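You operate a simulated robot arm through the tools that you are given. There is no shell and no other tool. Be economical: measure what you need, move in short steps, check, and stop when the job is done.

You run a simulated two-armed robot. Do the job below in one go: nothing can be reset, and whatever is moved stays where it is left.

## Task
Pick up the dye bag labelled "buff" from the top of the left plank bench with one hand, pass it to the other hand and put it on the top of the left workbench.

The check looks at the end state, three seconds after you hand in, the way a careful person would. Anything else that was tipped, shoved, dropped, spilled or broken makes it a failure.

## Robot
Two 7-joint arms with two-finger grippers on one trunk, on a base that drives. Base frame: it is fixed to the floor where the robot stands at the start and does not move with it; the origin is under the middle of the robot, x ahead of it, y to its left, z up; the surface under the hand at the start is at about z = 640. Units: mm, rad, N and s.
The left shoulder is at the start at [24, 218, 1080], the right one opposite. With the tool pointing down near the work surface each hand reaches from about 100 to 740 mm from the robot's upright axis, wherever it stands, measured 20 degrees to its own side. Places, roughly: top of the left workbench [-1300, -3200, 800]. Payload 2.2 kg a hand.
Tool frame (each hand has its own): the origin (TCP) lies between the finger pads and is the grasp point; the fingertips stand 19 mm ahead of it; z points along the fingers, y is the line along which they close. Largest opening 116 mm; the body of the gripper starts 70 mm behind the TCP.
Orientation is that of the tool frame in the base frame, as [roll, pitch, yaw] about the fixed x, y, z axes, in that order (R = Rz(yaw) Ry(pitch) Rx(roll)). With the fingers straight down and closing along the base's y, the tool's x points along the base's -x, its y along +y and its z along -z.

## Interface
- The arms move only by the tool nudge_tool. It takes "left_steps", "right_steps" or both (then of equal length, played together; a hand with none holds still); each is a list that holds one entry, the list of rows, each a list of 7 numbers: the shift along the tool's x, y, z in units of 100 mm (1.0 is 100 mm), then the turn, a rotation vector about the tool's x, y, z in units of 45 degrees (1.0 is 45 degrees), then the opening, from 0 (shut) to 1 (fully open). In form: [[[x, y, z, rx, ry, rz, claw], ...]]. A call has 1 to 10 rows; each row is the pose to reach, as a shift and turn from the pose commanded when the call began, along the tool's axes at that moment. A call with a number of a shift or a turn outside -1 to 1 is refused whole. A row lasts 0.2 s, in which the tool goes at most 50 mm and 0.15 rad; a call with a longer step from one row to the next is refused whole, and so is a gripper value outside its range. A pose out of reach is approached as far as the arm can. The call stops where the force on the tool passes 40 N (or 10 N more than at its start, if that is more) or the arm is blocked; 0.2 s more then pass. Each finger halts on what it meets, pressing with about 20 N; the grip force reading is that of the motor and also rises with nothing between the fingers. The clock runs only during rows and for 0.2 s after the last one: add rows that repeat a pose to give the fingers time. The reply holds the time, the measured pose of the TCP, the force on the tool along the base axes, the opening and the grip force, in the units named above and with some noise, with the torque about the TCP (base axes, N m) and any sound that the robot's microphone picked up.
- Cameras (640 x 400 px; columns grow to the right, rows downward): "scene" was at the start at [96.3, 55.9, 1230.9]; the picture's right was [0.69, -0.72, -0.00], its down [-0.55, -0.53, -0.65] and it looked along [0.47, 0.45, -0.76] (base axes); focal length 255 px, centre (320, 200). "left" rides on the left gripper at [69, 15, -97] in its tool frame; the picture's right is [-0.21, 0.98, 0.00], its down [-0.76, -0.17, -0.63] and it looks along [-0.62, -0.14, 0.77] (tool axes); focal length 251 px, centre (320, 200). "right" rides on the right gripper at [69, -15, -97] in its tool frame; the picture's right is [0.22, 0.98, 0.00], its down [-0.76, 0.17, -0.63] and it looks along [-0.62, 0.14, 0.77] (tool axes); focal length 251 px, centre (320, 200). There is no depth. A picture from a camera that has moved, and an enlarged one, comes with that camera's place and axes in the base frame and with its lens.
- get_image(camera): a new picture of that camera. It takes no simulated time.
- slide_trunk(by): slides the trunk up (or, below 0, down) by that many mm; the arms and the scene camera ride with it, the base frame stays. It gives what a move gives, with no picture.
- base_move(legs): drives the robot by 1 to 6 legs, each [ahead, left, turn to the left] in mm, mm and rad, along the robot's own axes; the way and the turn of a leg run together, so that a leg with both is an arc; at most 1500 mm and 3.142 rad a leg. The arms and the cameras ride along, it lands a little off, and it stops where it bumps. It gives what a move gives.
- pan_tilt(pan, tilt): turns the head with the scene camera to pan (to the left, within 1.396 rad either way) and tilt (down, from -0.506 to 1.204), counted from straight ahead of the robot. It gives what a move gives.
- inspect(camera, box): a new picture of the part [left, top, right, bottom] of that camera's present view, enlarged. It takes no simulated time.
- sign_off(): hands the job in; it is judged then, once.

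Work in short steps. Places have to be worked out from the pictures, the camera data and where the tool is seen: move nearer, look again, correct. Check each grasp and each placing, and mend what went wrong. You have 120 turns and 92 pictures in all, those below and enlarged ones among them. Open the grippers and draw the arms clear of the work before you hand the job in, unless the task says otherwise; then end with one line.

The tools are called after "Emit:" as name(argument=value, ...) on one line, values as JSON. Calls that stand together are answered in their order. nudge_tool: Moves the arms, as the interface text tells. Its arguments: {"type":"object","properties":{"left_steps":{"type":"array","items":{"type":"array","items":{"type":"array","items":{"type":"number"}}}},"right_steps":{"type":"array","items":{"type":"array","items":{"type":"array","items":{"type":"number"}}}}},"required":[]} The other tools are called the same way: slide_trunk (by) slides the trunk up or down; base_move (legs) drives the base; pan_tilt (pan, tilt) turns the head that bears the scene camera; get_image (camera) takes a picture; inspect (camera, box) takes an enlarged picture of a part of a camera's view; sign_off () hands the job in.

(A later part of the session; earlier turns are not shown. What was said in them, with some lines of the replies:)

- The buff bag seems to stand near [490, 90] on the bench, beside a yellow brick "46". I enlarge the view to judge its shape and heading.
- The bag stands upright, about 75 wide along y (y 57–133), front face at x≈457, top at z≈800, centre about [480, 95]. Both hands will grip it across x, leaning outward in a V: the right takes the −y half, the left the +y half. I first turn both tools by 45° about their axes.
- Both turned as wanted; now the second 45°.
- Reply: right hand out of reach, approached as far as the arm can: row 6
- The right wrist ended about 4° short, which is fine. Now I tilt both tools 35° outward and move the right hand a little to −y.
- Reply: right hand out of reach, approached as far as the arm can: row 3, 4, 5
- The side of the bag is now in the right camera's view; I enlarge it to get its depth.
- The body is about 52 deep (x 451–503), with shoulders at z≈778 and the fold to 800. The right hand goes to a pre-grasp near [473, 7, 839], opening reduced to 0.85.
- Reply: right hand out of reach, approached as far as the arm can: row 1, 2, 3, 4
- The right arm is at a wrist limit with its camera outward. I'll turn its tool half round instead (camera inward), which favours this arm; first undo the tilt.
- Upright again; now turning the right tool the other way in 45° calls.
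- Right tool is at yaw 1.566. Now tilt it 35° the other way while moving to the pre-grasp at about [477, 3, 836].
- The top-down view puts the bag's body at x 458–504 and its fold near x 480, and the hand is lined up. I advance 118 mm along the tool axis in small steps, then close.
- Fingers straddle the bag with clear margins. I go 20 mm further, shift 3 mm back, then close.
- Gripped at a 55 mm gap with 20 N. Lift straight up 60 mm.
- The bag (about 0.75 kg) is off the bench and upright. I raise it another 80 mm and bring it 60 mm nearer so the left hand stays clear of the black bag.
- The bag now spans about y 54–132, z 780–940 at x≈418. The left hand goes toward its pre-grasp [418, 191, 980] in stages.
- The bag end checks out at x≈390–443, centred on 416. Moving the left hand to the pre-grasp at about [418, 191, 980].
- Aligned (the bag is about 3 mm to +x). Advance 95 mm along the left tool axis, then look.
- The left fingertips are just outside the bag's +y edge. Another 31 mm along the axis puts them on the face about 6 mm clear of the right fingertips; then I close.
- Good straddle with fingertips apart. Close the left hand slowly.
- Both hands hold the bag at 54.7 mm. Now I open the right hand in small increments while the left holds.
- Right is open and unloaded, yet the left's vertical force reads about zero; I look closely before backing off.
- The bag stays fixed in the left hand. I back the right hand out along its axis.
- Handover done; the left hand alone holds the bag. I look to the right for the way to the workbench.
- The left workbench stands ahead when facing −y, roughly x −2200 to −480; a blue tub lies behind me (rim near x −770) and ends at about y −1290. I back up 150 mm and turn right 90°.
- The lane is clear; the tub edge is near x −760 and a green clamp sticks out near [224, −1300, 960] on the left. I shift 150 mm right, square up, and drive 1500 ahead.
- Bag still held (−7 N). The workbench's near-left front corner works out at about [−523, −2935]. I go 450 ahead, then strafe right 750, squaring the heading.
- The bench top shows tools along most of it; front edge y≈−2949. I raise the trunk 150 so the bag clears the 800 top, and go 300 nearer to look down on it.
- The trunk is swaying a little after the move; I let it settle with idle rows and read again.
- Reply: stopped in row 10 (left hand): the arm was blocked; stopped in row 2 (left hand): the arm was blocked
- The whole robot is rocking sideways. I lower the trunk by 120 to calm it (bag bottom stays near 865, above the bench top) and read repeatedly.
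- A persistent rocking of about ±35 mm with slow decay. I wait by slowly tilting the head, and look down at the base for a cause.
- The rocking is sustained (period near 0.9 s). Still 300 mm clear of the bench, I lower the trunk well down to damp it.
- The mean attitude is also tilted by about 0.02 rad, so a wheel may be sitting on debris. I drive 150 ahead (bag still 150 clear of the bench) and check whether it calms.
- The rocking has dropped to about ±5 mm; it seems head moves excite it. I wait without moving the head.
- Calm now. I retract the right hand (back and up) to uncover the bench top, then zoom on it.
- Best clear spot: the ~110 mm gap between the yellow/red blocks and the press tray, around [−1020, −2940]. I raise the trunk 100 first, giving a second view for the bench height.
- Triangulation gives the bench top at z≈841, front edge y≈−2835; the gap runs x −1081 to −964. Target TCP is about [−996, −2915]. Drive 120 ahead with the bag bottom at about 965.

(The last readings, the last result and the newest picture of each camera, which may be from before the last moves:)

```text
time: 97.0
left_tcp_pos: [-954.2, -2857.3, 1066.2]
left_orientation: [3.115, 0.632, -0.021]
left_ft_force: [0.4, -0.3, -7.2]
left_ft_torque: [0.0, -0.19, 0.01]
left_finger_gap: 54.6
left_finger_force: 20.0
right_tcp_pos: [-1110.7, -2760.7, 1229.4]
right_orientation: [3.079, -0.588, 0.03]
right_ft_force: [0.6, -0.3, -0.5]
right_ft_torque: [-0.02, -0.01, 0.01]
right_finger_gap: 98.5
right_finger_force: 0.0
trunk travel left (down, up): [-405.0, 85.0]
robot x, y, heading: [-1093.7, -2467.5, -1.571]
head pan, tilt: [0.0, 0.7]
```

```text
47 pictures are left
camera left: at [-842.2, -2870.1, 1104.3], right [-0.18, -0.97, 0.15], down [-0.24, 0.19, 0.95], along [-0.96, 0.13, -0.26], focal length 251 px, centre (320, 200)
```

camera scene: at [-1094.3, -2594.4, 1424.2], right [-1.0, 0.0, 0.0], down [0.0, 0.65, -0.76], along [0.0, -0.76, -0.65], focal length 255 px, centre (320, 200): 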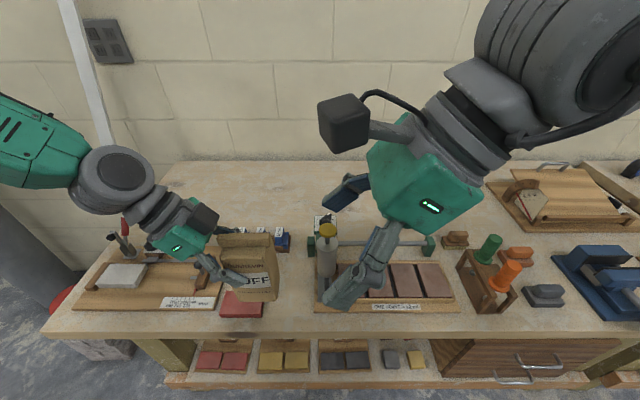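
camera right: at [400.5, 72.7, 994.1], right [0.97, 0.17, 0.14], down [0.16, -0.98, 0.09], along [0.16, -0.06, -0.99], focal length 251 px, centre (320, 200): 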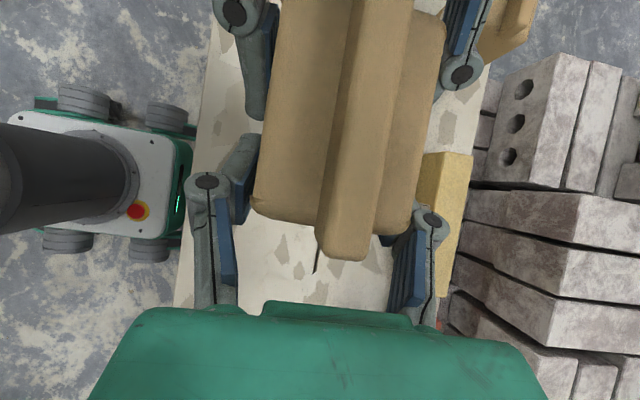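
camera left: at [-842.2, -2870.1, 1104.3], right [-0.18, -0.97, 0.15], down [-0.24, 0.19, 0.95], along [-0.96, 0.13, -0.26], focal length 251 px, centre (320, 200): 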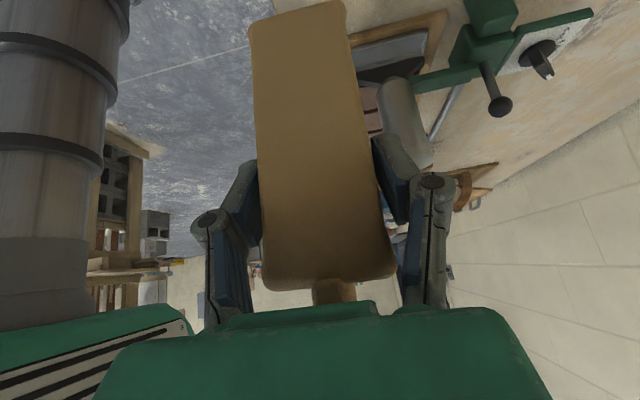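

The gap spans x −1081…−964 as computed. I move the bag over it at the same height: 41 mm to −x, 57 mm forward, and undo the small sag in tilt.

Emit:
nudge_tool(left_steps=[[[-0.06, 0.1, 0.05, 0.01, 0.01, 0, 0.2], [-0.12, 0.22, 0.09, 0.02, 0.02, 0, 0.2], [-0.18, 0.34, 0.14, 0.03, 0.025, 0, 0.2], [-0.25, 0.46, 0.19, 0.033, 0.025, 0, 0.2], [-0.32, 0.57, 0.24, 0.033, 0.025, 0, 0.2], [-0.32, 0.57, 0.24, 0.033, 0.025, 0, 0.2]]])

Emit:
nudge_tool(left_steps=[[[0, 0, 0, 0, 0, 0, 0.2]]])

Emit:
inspect(camera="scene", box=[150, 170, 400, 340])

Emit:
get_image(camera="left")

```text
time: 98.4
left_tcp_pos: [-996.1, -2912.2, 1066.9]
left_orientation: [3.139, 0.61, -0.02]
left_ft_force: [-0.2, 0.1, -6.8]
left_ft_torque: [-0.04, -0.15, -0.01]
left_finger_gap: 54.9
left_finger_force: 19.8
right_tcp_pos: [-1111.8, -2760.8, 1229.8]
right_orientation: [3.08, -0.588, 0.03]
right_ft_force: [0.7, 0.1, 0.5]
right_ft_torque: [0.02, -0.01, 0.0]
right_finger_gap: 98.5
right_finger_force: 0.0
trunk travel left (down, up): [-405.0, 85.0]
robot x, y, heading: [-1095.3, -2465.1, -1.577]
head pan, tilt: [0.0, 0.7]
```

```text
time: 98.8
left_tcp_pos: [-995.5, -2913.2, 1067.0]
left_orientation: [3.141, 0.612, -0.022]
left_ft_force: [0.6, -0.1, -7.4]
left_ft_torque: [0.02, -0.15, 0.02]
left_finger_gap: 54.6
left_finger_force: 19.9
right_tcp_pos: [-1111.7, -2761.1, 1230.2]
right_orientation: [3.08, -0.589, 0.028]
right_ft_force: [-0.9, -0.1, 0.2]
right_ft_torque: [0.01, -0.02, 0.05]
right_finger_gap: 98.7
right_finger_force: 0.1
trunk travel left (down, up): [-405.0, 85.0]
robot x, y, heading: [-1092.7, -2469.6, -1.576]
head pan, tilt: [0.0, 0.7]
```

```text
2.35 times, centred on (275, 255) of scene
camera zoom: at [-1094.9, -2595.7, 1424.1], right [-1.0, 0.0, 0.0], down [0.0, 0.65, -0.76], along [0.0, -0.76, -0.65], focal length 599 px, centre (426, 71)
```

zoom: 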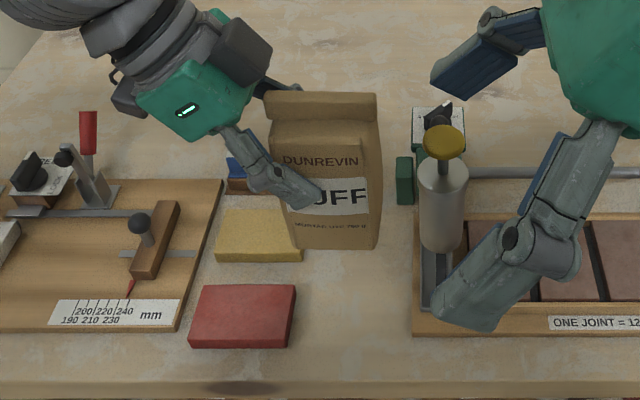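

```text
45 pictures are left
camera left: at [-883.7, -2928.5, 1107.8], right [-0.19, -0.97, 0.12], down [-0.25, 0.17, 0.95], along [-0.95, 0.15, -0.28], focal length 251 px, centre (320, 200)
```

left: 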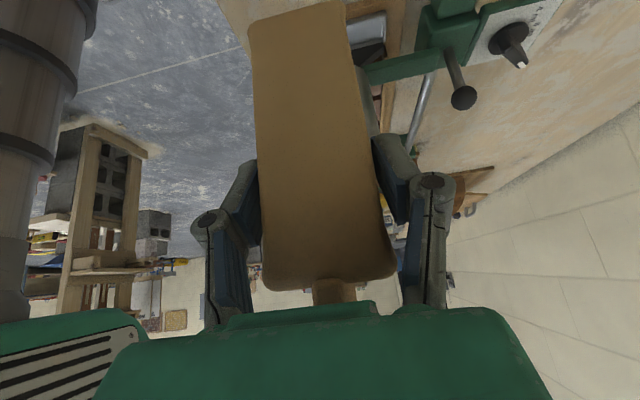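

Bag centre is x≈−1016 and the gap centre about −1025, so I shift 8 mm to −x while lowering 90 mm vertically.

Emit:
nudge_tool(left_steps=[[[-0.065, 0, 0.047, 0, 0, 0, 0.2], [0.05, 0, 0.21, 0, 0, 0, 0.2], [0.165, 0, 0.374, 0, 0, 0, 0.2], [0.28, 0, 0.538, 0, 0, 0, 0.2], [0.38, 0, 0.68, 0, 0, 0, 0.2], [0.452, 0, 0.784, 0, 0, 0, 0.2], [0.452, 0, 0.784, 0, 0, 0, 0.2]]])

Emit:
inspect(camera="scene", box=[170, 200, 370, 340])

```text
time: 100.4
left_tcp_pos: [-1003.0, -2912.0, 976.5]
left_orientation: [3.139, 0.613, -0.019]
left_ft_force: [-0.4, 0.3, -6.6]
left_ft_torque: [0.0, -0.15, 0.01]
left_finger_gap: 54.5
left_finger_force: 20.3
right_tcp_pos: [-1111.7, -2760.5, 1231.1]
right_orientation: [3.08, -0.589, 0.029]
right_ft_force: [0.1, -0.2, 0.5]
right_ft_torque: [-0.03, 0.0, 0.02]
right_finger_gap: 98.5
right_finger_force: 0.1
trunk travel left (down, up): [-405.0, 85.0]
robot x, y, heading: [-1092.6, -2465.0, -1.573]
head pan, tilt: [0.0, 0.7]
```

```text
2.86 times, centred on (270, 270) of scene
camera zoom: at [-1095.0, -2595.6, 1424.1], right [-1.0, 0.0, 0.0], down [0.0, 0.65, -0.76], along [0.0, -0.76, -0.65], focal length 728 px, centre (463, 0)
```

zoom: 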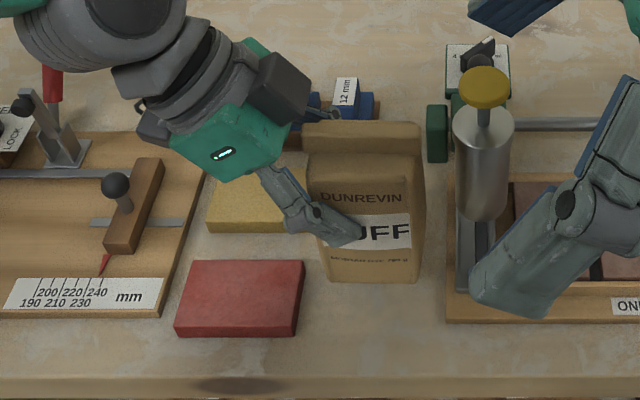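

The bag sits well inside the gap. Lower another 25 mm gently.

Emit:
nudge_tool(left_steps=[[[0.046, 0, 0.066, 0, 0, 0, 0.2], [0.092, 0, 0.131, 0, 0, 0, 0.2], [0.12, 0, 0.172, 0, 0, 0, 0.2], [0.144, 0, 0.205, 0, 0, 0, 0.2]]])

Emit:
inspect(camera="scene", box=[210, 220, 330, 310])

```text
time: 101.4
left_tcp_pos: [-1002.2, -2913.5, 950.7]
left_orientation: [3.139, 0.612, -0.019]
left_ft_force: [0.2, -0.6, -7.5]
left_ft_torque: [0.0, -0.15, 0.04]
left_finger_gap: 54.7
left_finger_force: 19.9
right_tcp_pos: [-1111.1, -2760.4, 1230.4]
right_orientation: [3.08, -0.588, 0.028]
right_ft_force: [0.0, 1.0, 1.3]
right_ft_torque: [0.01, -0.02, 0.02]
right_finger_gap: 98.6
right_finger_force: 0.1
trunk travel left (down, up): [-405.0, 85.0]
robot x, y, heading: [-1089.5, -2468.4, -1.578]
head pan, tilt: [0.0, 0.7]
```

```text
4.44 times, centred on (270, 265) of scene
camera zoom: at [-1094.9, -2595.9, 1424.0], right [-1.0, 0.0, 0.0], down [0.0, 0.65, -0.76], along [0.0, -0.76, -0.65], focal length 1132 px, centre (542, -89)
```

zoom: 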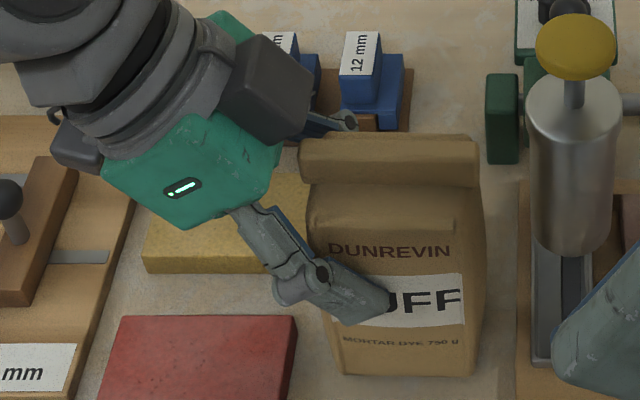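

Still clear of the surface and of its neighbours. I continue 2–3 mm per row, watching the force.

Emit:
nudge_tool(left_steps=[[[0.017, 0, 0.025, 0, 0, 0, 0.2], [0.034, 0, 0.049, 0, 0, 0, 0.2], [0.046, 0, 0.066, 0, 0, 0, 0.2], [0.057, 0, 0.082, 0, 0, 0, 0.2]]])

```text
time: 102.4
left_tcp_pos: [-1001.3, -2913.6, 944.7]
left_orientation: [3.133, 0.619, -0.023]
left_ft_force: [7.7, 0.7, 30.3]
left_ft_torque: [1.16, 0.5, -0.23]
left_finger_gap: 55.1
left_finger_force: 19.9
right_tcp_pos: [-1110.1, -2758.6, 1231.5]
right_orientation: [3.078, -0.586, 0.03]
right_ft_force: [-0.4, -0.1, -0.4]
right_ft_torque: [-0.03, 0.0, -0.01]
right_finger_gap: 98.7
right_finger_force: 0.1
trunk travel left (down, up): [-405.0, 85.0]
robot x, y, heading: [-1093.3, -2465.9, -1.573]
head pan, tilt: [0.0, 0.7]
```

Touchdown at TCP z≈945 with about 37 N push. I ease up 3 mm so it rests lightly and check it is seated.

Emit:
nudge_tool(left_steps=[[[-0.02, 0, -0.029, 0, 0, 0, 0.2], [-0.02, 0, -0.029, 0, 0, 0, 0.2]]])

Emit:
inspect(camera="scene", box=[210, 220, 330, 310])

Emit:
get_image(camera="left")

```text
time: 103.0
left_tcp_pos: [-1002.7, -2913.6, 945.4]
left_orientation: [3.137, 0.612, -0.021]
left_ft_force: [4.6, -1.3, 18.3]
left_ft_torque: [0.36, 1.01, 0.11]
left_finger_gap: 54.8
left_finger_force: 19.8
right_tcp_pos: [-1110.8, -2759.8, 1229.8]
right_orientation: [3.081, -0.588, 0.029]
right_ft_force: [0.4, 0.0, -0.6]
right_ft_torque: [-0.01, -0.02, -0.01]
right_finger_gap: 98.9
right_finger_force: 0.1
trunk travel left (down, up): [-405.0, 85.0]
robot x, y, heading: [-1090.9, -2468.1, -1.573]
head pan, tilt: [0.0, 0.7]
```

```text
4.44 times, centred on (270, 265) of scene
camera zoom: at [-1093.8, -2593.1, 1424.4], right [-1.0, 0.0, 0.0], down [0.0, 0.65, -0.76], along [0.0, -0.76, -0.65], focal length 1132 px, centre (542, -89)
```

zoom: 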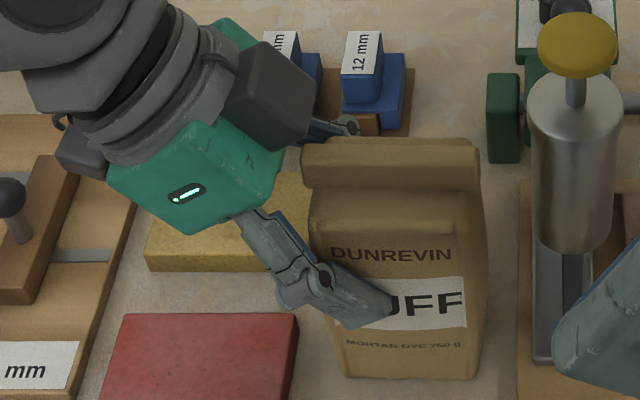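

```text
41 pictures are left
camera left: at [-890.6, -2928.8, 985.9], right [-0.19, -0.97, 0.13], down [-0.25, 0.17, 0.95], along [-0.95, 0.15, -0.28], focal length 251 px, centre (320, 200)
```

left: 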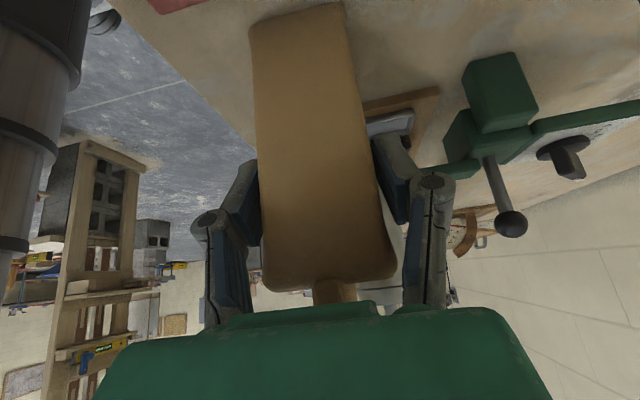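

Seated and upright with light pressure. I open the left hand in small steps to 0.8 to release it evenly.

Emit:
nudge_tool(left_steps=[[[0, 0, 0, 0, 0, 0, 0.48], [0, 0, 0, 0, 0, 0, 0.52], [0, 0, 0, 0, 0, 0, 0.58], [0, 0, 0, 0, 0, 0, 0.65], [0, 0, 0, 0, 0, 0, 0.75], [0, 0, 0, 0, 0, 0, 0.75]]])

Emit:
inspect(camera="scene", box=[190, 200, 350, 320])

Emit:
get_image(camera="left")

```text
time: 104.4
left_tcp_pos: [-1003.2, -2913.1, 946.5]
left_orientation: [3.14, 0.613, -0.02]
left_ft_force: [1.0, 0.3, -0.2]
left_ft_torque: [-0.01, -0.01, 0.01]
left_finger_gap: 86.7
left_finger_force: 0.1
right_tcp_pos: [-1111.8, -2761.0, 1229.7]
right_orientation: [3.08, -0.586, 0.029]
right_ft_force: [0.6, -0.5, 0.0]
right_ft_torque: [0.04, -0.01, -0.02]
right_finger_gap: 98.5
right_finger_force: 0.0
trunk travel left (down, up): [-405.0, 85.0]
robot x, y, heading: [-1095.5, -2465.4, -1.57]
head pan, tilt: [0.0, 0.7]
```

```text
3.33 times, centred on (270, 260) of scene
camera zoom: at [-1095.2, -2594.9, 1424.2], right [-1.0, 0.0, 0.0], down [0.0, 0.65, -0.76], along [0.0, -0.76, -0.65], focal length 849 px, centre (487, 0)
```

zoom: 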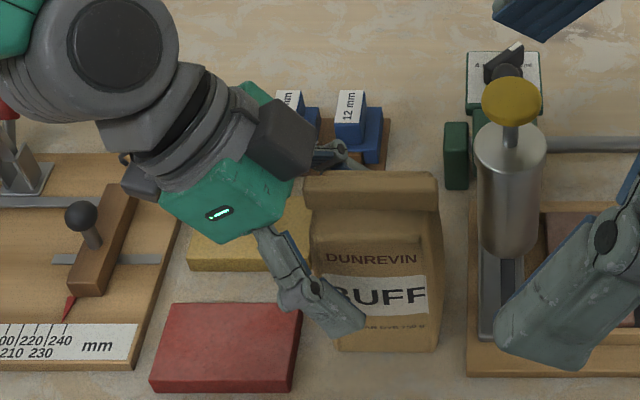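

```text
39 pictures are left
camera left: at [-891.4, -2929.0, 985.8], right [-0.19, -0.97, 0.12], down [-0.25, 0.17, 0.95], along [-0.95, 0.15, -0.28], focal length 251 px, centre (320, 200)
```

left: 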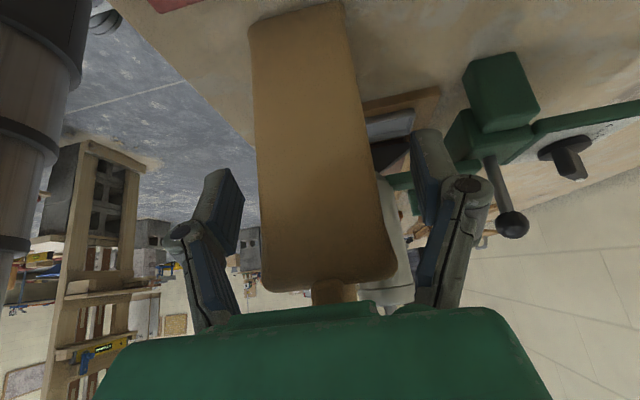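

The bag stands free on the bench. I withdraw the left hand straight back along its axis, slowly.

Emit:
nudge_tool(left_steps=[[[0, 0, -0.1, 0, 0, 0, 0.75], [0, 0, -0.25, 0, 0, 0, 0.75], [0, 0, -0.45, 0, 0, 0, 0.75], [0, 0, -0.7, 0, 0, 0, 0.75], [0, 0, -1, 0, 0, 0, 0.75]]])

Emit:
get_image(camera="scene")

```text
time: 105.6
left_tcp_pos: [-944.8, -2915.0, 1024.6]
left_orientation: [3.141, 0.612, -0.021]
left_ft_force: [-0.1, 0.0, 0.8]
left_ft_torque: [-0.01, -0.02, 0.05]
left_finger_gap: 86.8
left_finger_force: 0.0
right_tcp_pos: [-1111.8, -2759.5, 1231.0]
right_orientation: [3.078, -0.587, 0.03]
right_ft_force: [0.4, -0.3, -0.2]
right_ft_torque: [-0.01, 0.0, 0.03]
right_finger_gap: 98.6
right_finger_force: 0.1
trunk travel left (down, up): [-405.0, 85.0]
robot x, y, heading: [-1092.1, -2466.1, -1.572]
head pan, tilt: [0.0, 0.7]
```

```text
38 pictures are left
camera scene: at [-1093.6, -2593.6, 1424.3], right [-1.0, 0.0, 0.0], down [0.0, 0.65, -0.76], along [0.0, -0.76, -0.65], focal length 255 px, centre (320, 200)
```

scene: 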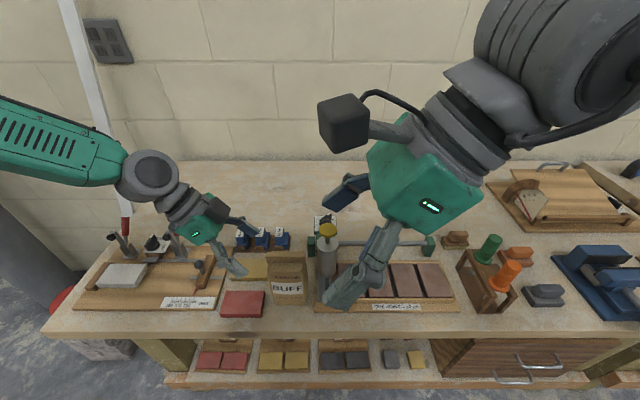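

Bag stands alone. I raise the left hand 80 mm and open both, then back the robot off.

Emit:
nudge_tool(left_steps=[[[-0.15, 0, -0.22, 0, 0, 0, 0.9], [-0.3, 0, -0.44, 0, 0, 0, 1], [-0.46, 0, -0.655, 0, 0, 0, 1]]])

Emit:
base_move(legs=[[-350, 0, 0]])

Emit:
get_image(camera="scene")

Emit:
inspect(camera="scene", box=[150, 100, 400, 260])

```text
time: 106.4
left_tcp_pos: [-946.7, -2913.8, 1105.2]
left_orientation: [3.139, 0.612, -0.021]
left_ft_force: [0.2, 0.6, 0.2]
left_ft_torque: [0.0, 0.0, 0.0]
left_finger_gap: 116.0
left_finger_force: 0.0
right_tcp_pos: [-1112.6, -2760.7, 1230.8]
right_orientation: [3.08, -0.588, 0.029]
right_ft_force: [-0.3, 0.4, -1.0]
right_ft_torque: [-0.04, -0.02, 0.0]
right_finger_gap: 99.0
right_finger_force: 0.0
trunk travel left (down, up): [-405.0, 85.0]
robot x, y, heading: [-1091.0, -2465.0, -1.578]
head pan, tilt: [0.0, 0.7]
```

```text
time: 108.7
left_tcp_pos: [-945.7, -2570.2, 1105.2]
left_orientation: [3.14, 0.611, -0.02]
left_ft_force: [0.0, -0.4, -0.2]
left_ft_torque: [0.01, 0.01, -0.01]
left_finger_gap: 116.0
left_finger_force: 0.0
right_tcp_pos: [-1110.3, -2415.7, 1230.2]
right_orientation: [3.079, -0.586, 0.031]
right_ft_force: [-0.2, 0.2, -0.7]
right_ft_torque: [-0.01, -0.04, 0.01]
right_finger_gap: 98.7
right_finger_force: 0.0
trunk travel left (down, up): [-405.0, 85.0]
robot x, y, heading: [-1093.0, -2120.1, -1.573]
head pan, tilt: [0.0, 0.7]
```

```text
37 pictures are left
camera scene: at [-1093.2, -2251.5, 1424.1], right [-1.0, 0.0, 0.0], down [0.0, 0.65, -0.76], along [0.0, -0.76, -0.65], focal length 255 px, centre (320, 200)
```

scene: 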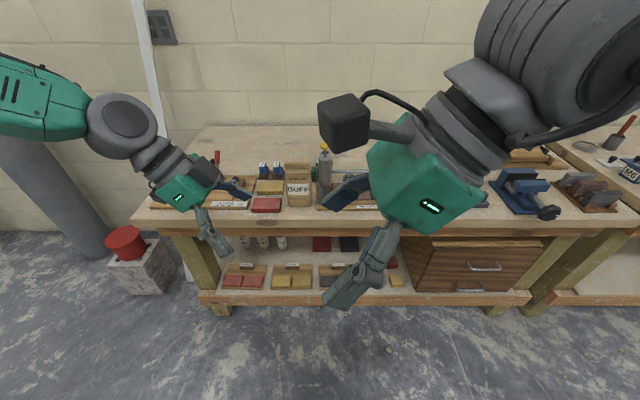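

```text
2.50 times, centred on (275, 180) of scene
camera zoom: at [-1093.2, -2251.5, 1424.1], right [-1.0, 0.0, 0.0], down [0.0, 0.65, -0.76], along [0.0, -0.76, -0.65], focal length 637 px, centre (432, 250)
```

zoom: 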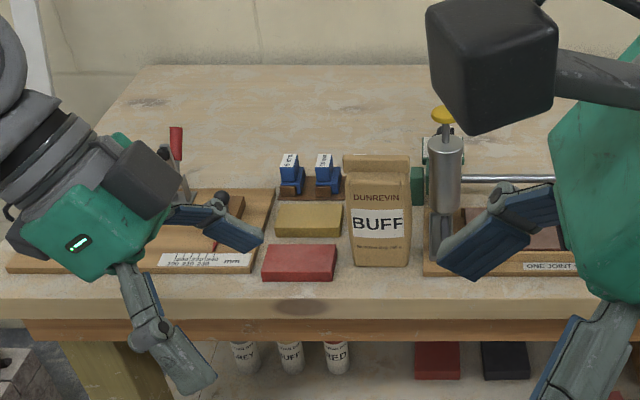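

The buff bag stands upright on the left workbench, its neighbours are undisturbed, and both arms are clear with grippers open. I hand in.

Emit:
sign_off()

```text
The job is handed in.
```

The "buff" dye bag was picked up with the right hand, passed to the left, and now stands upright on top of the left workbench. Nothing else appears moved in the last pictures, and both arms are clear with the grippers open.
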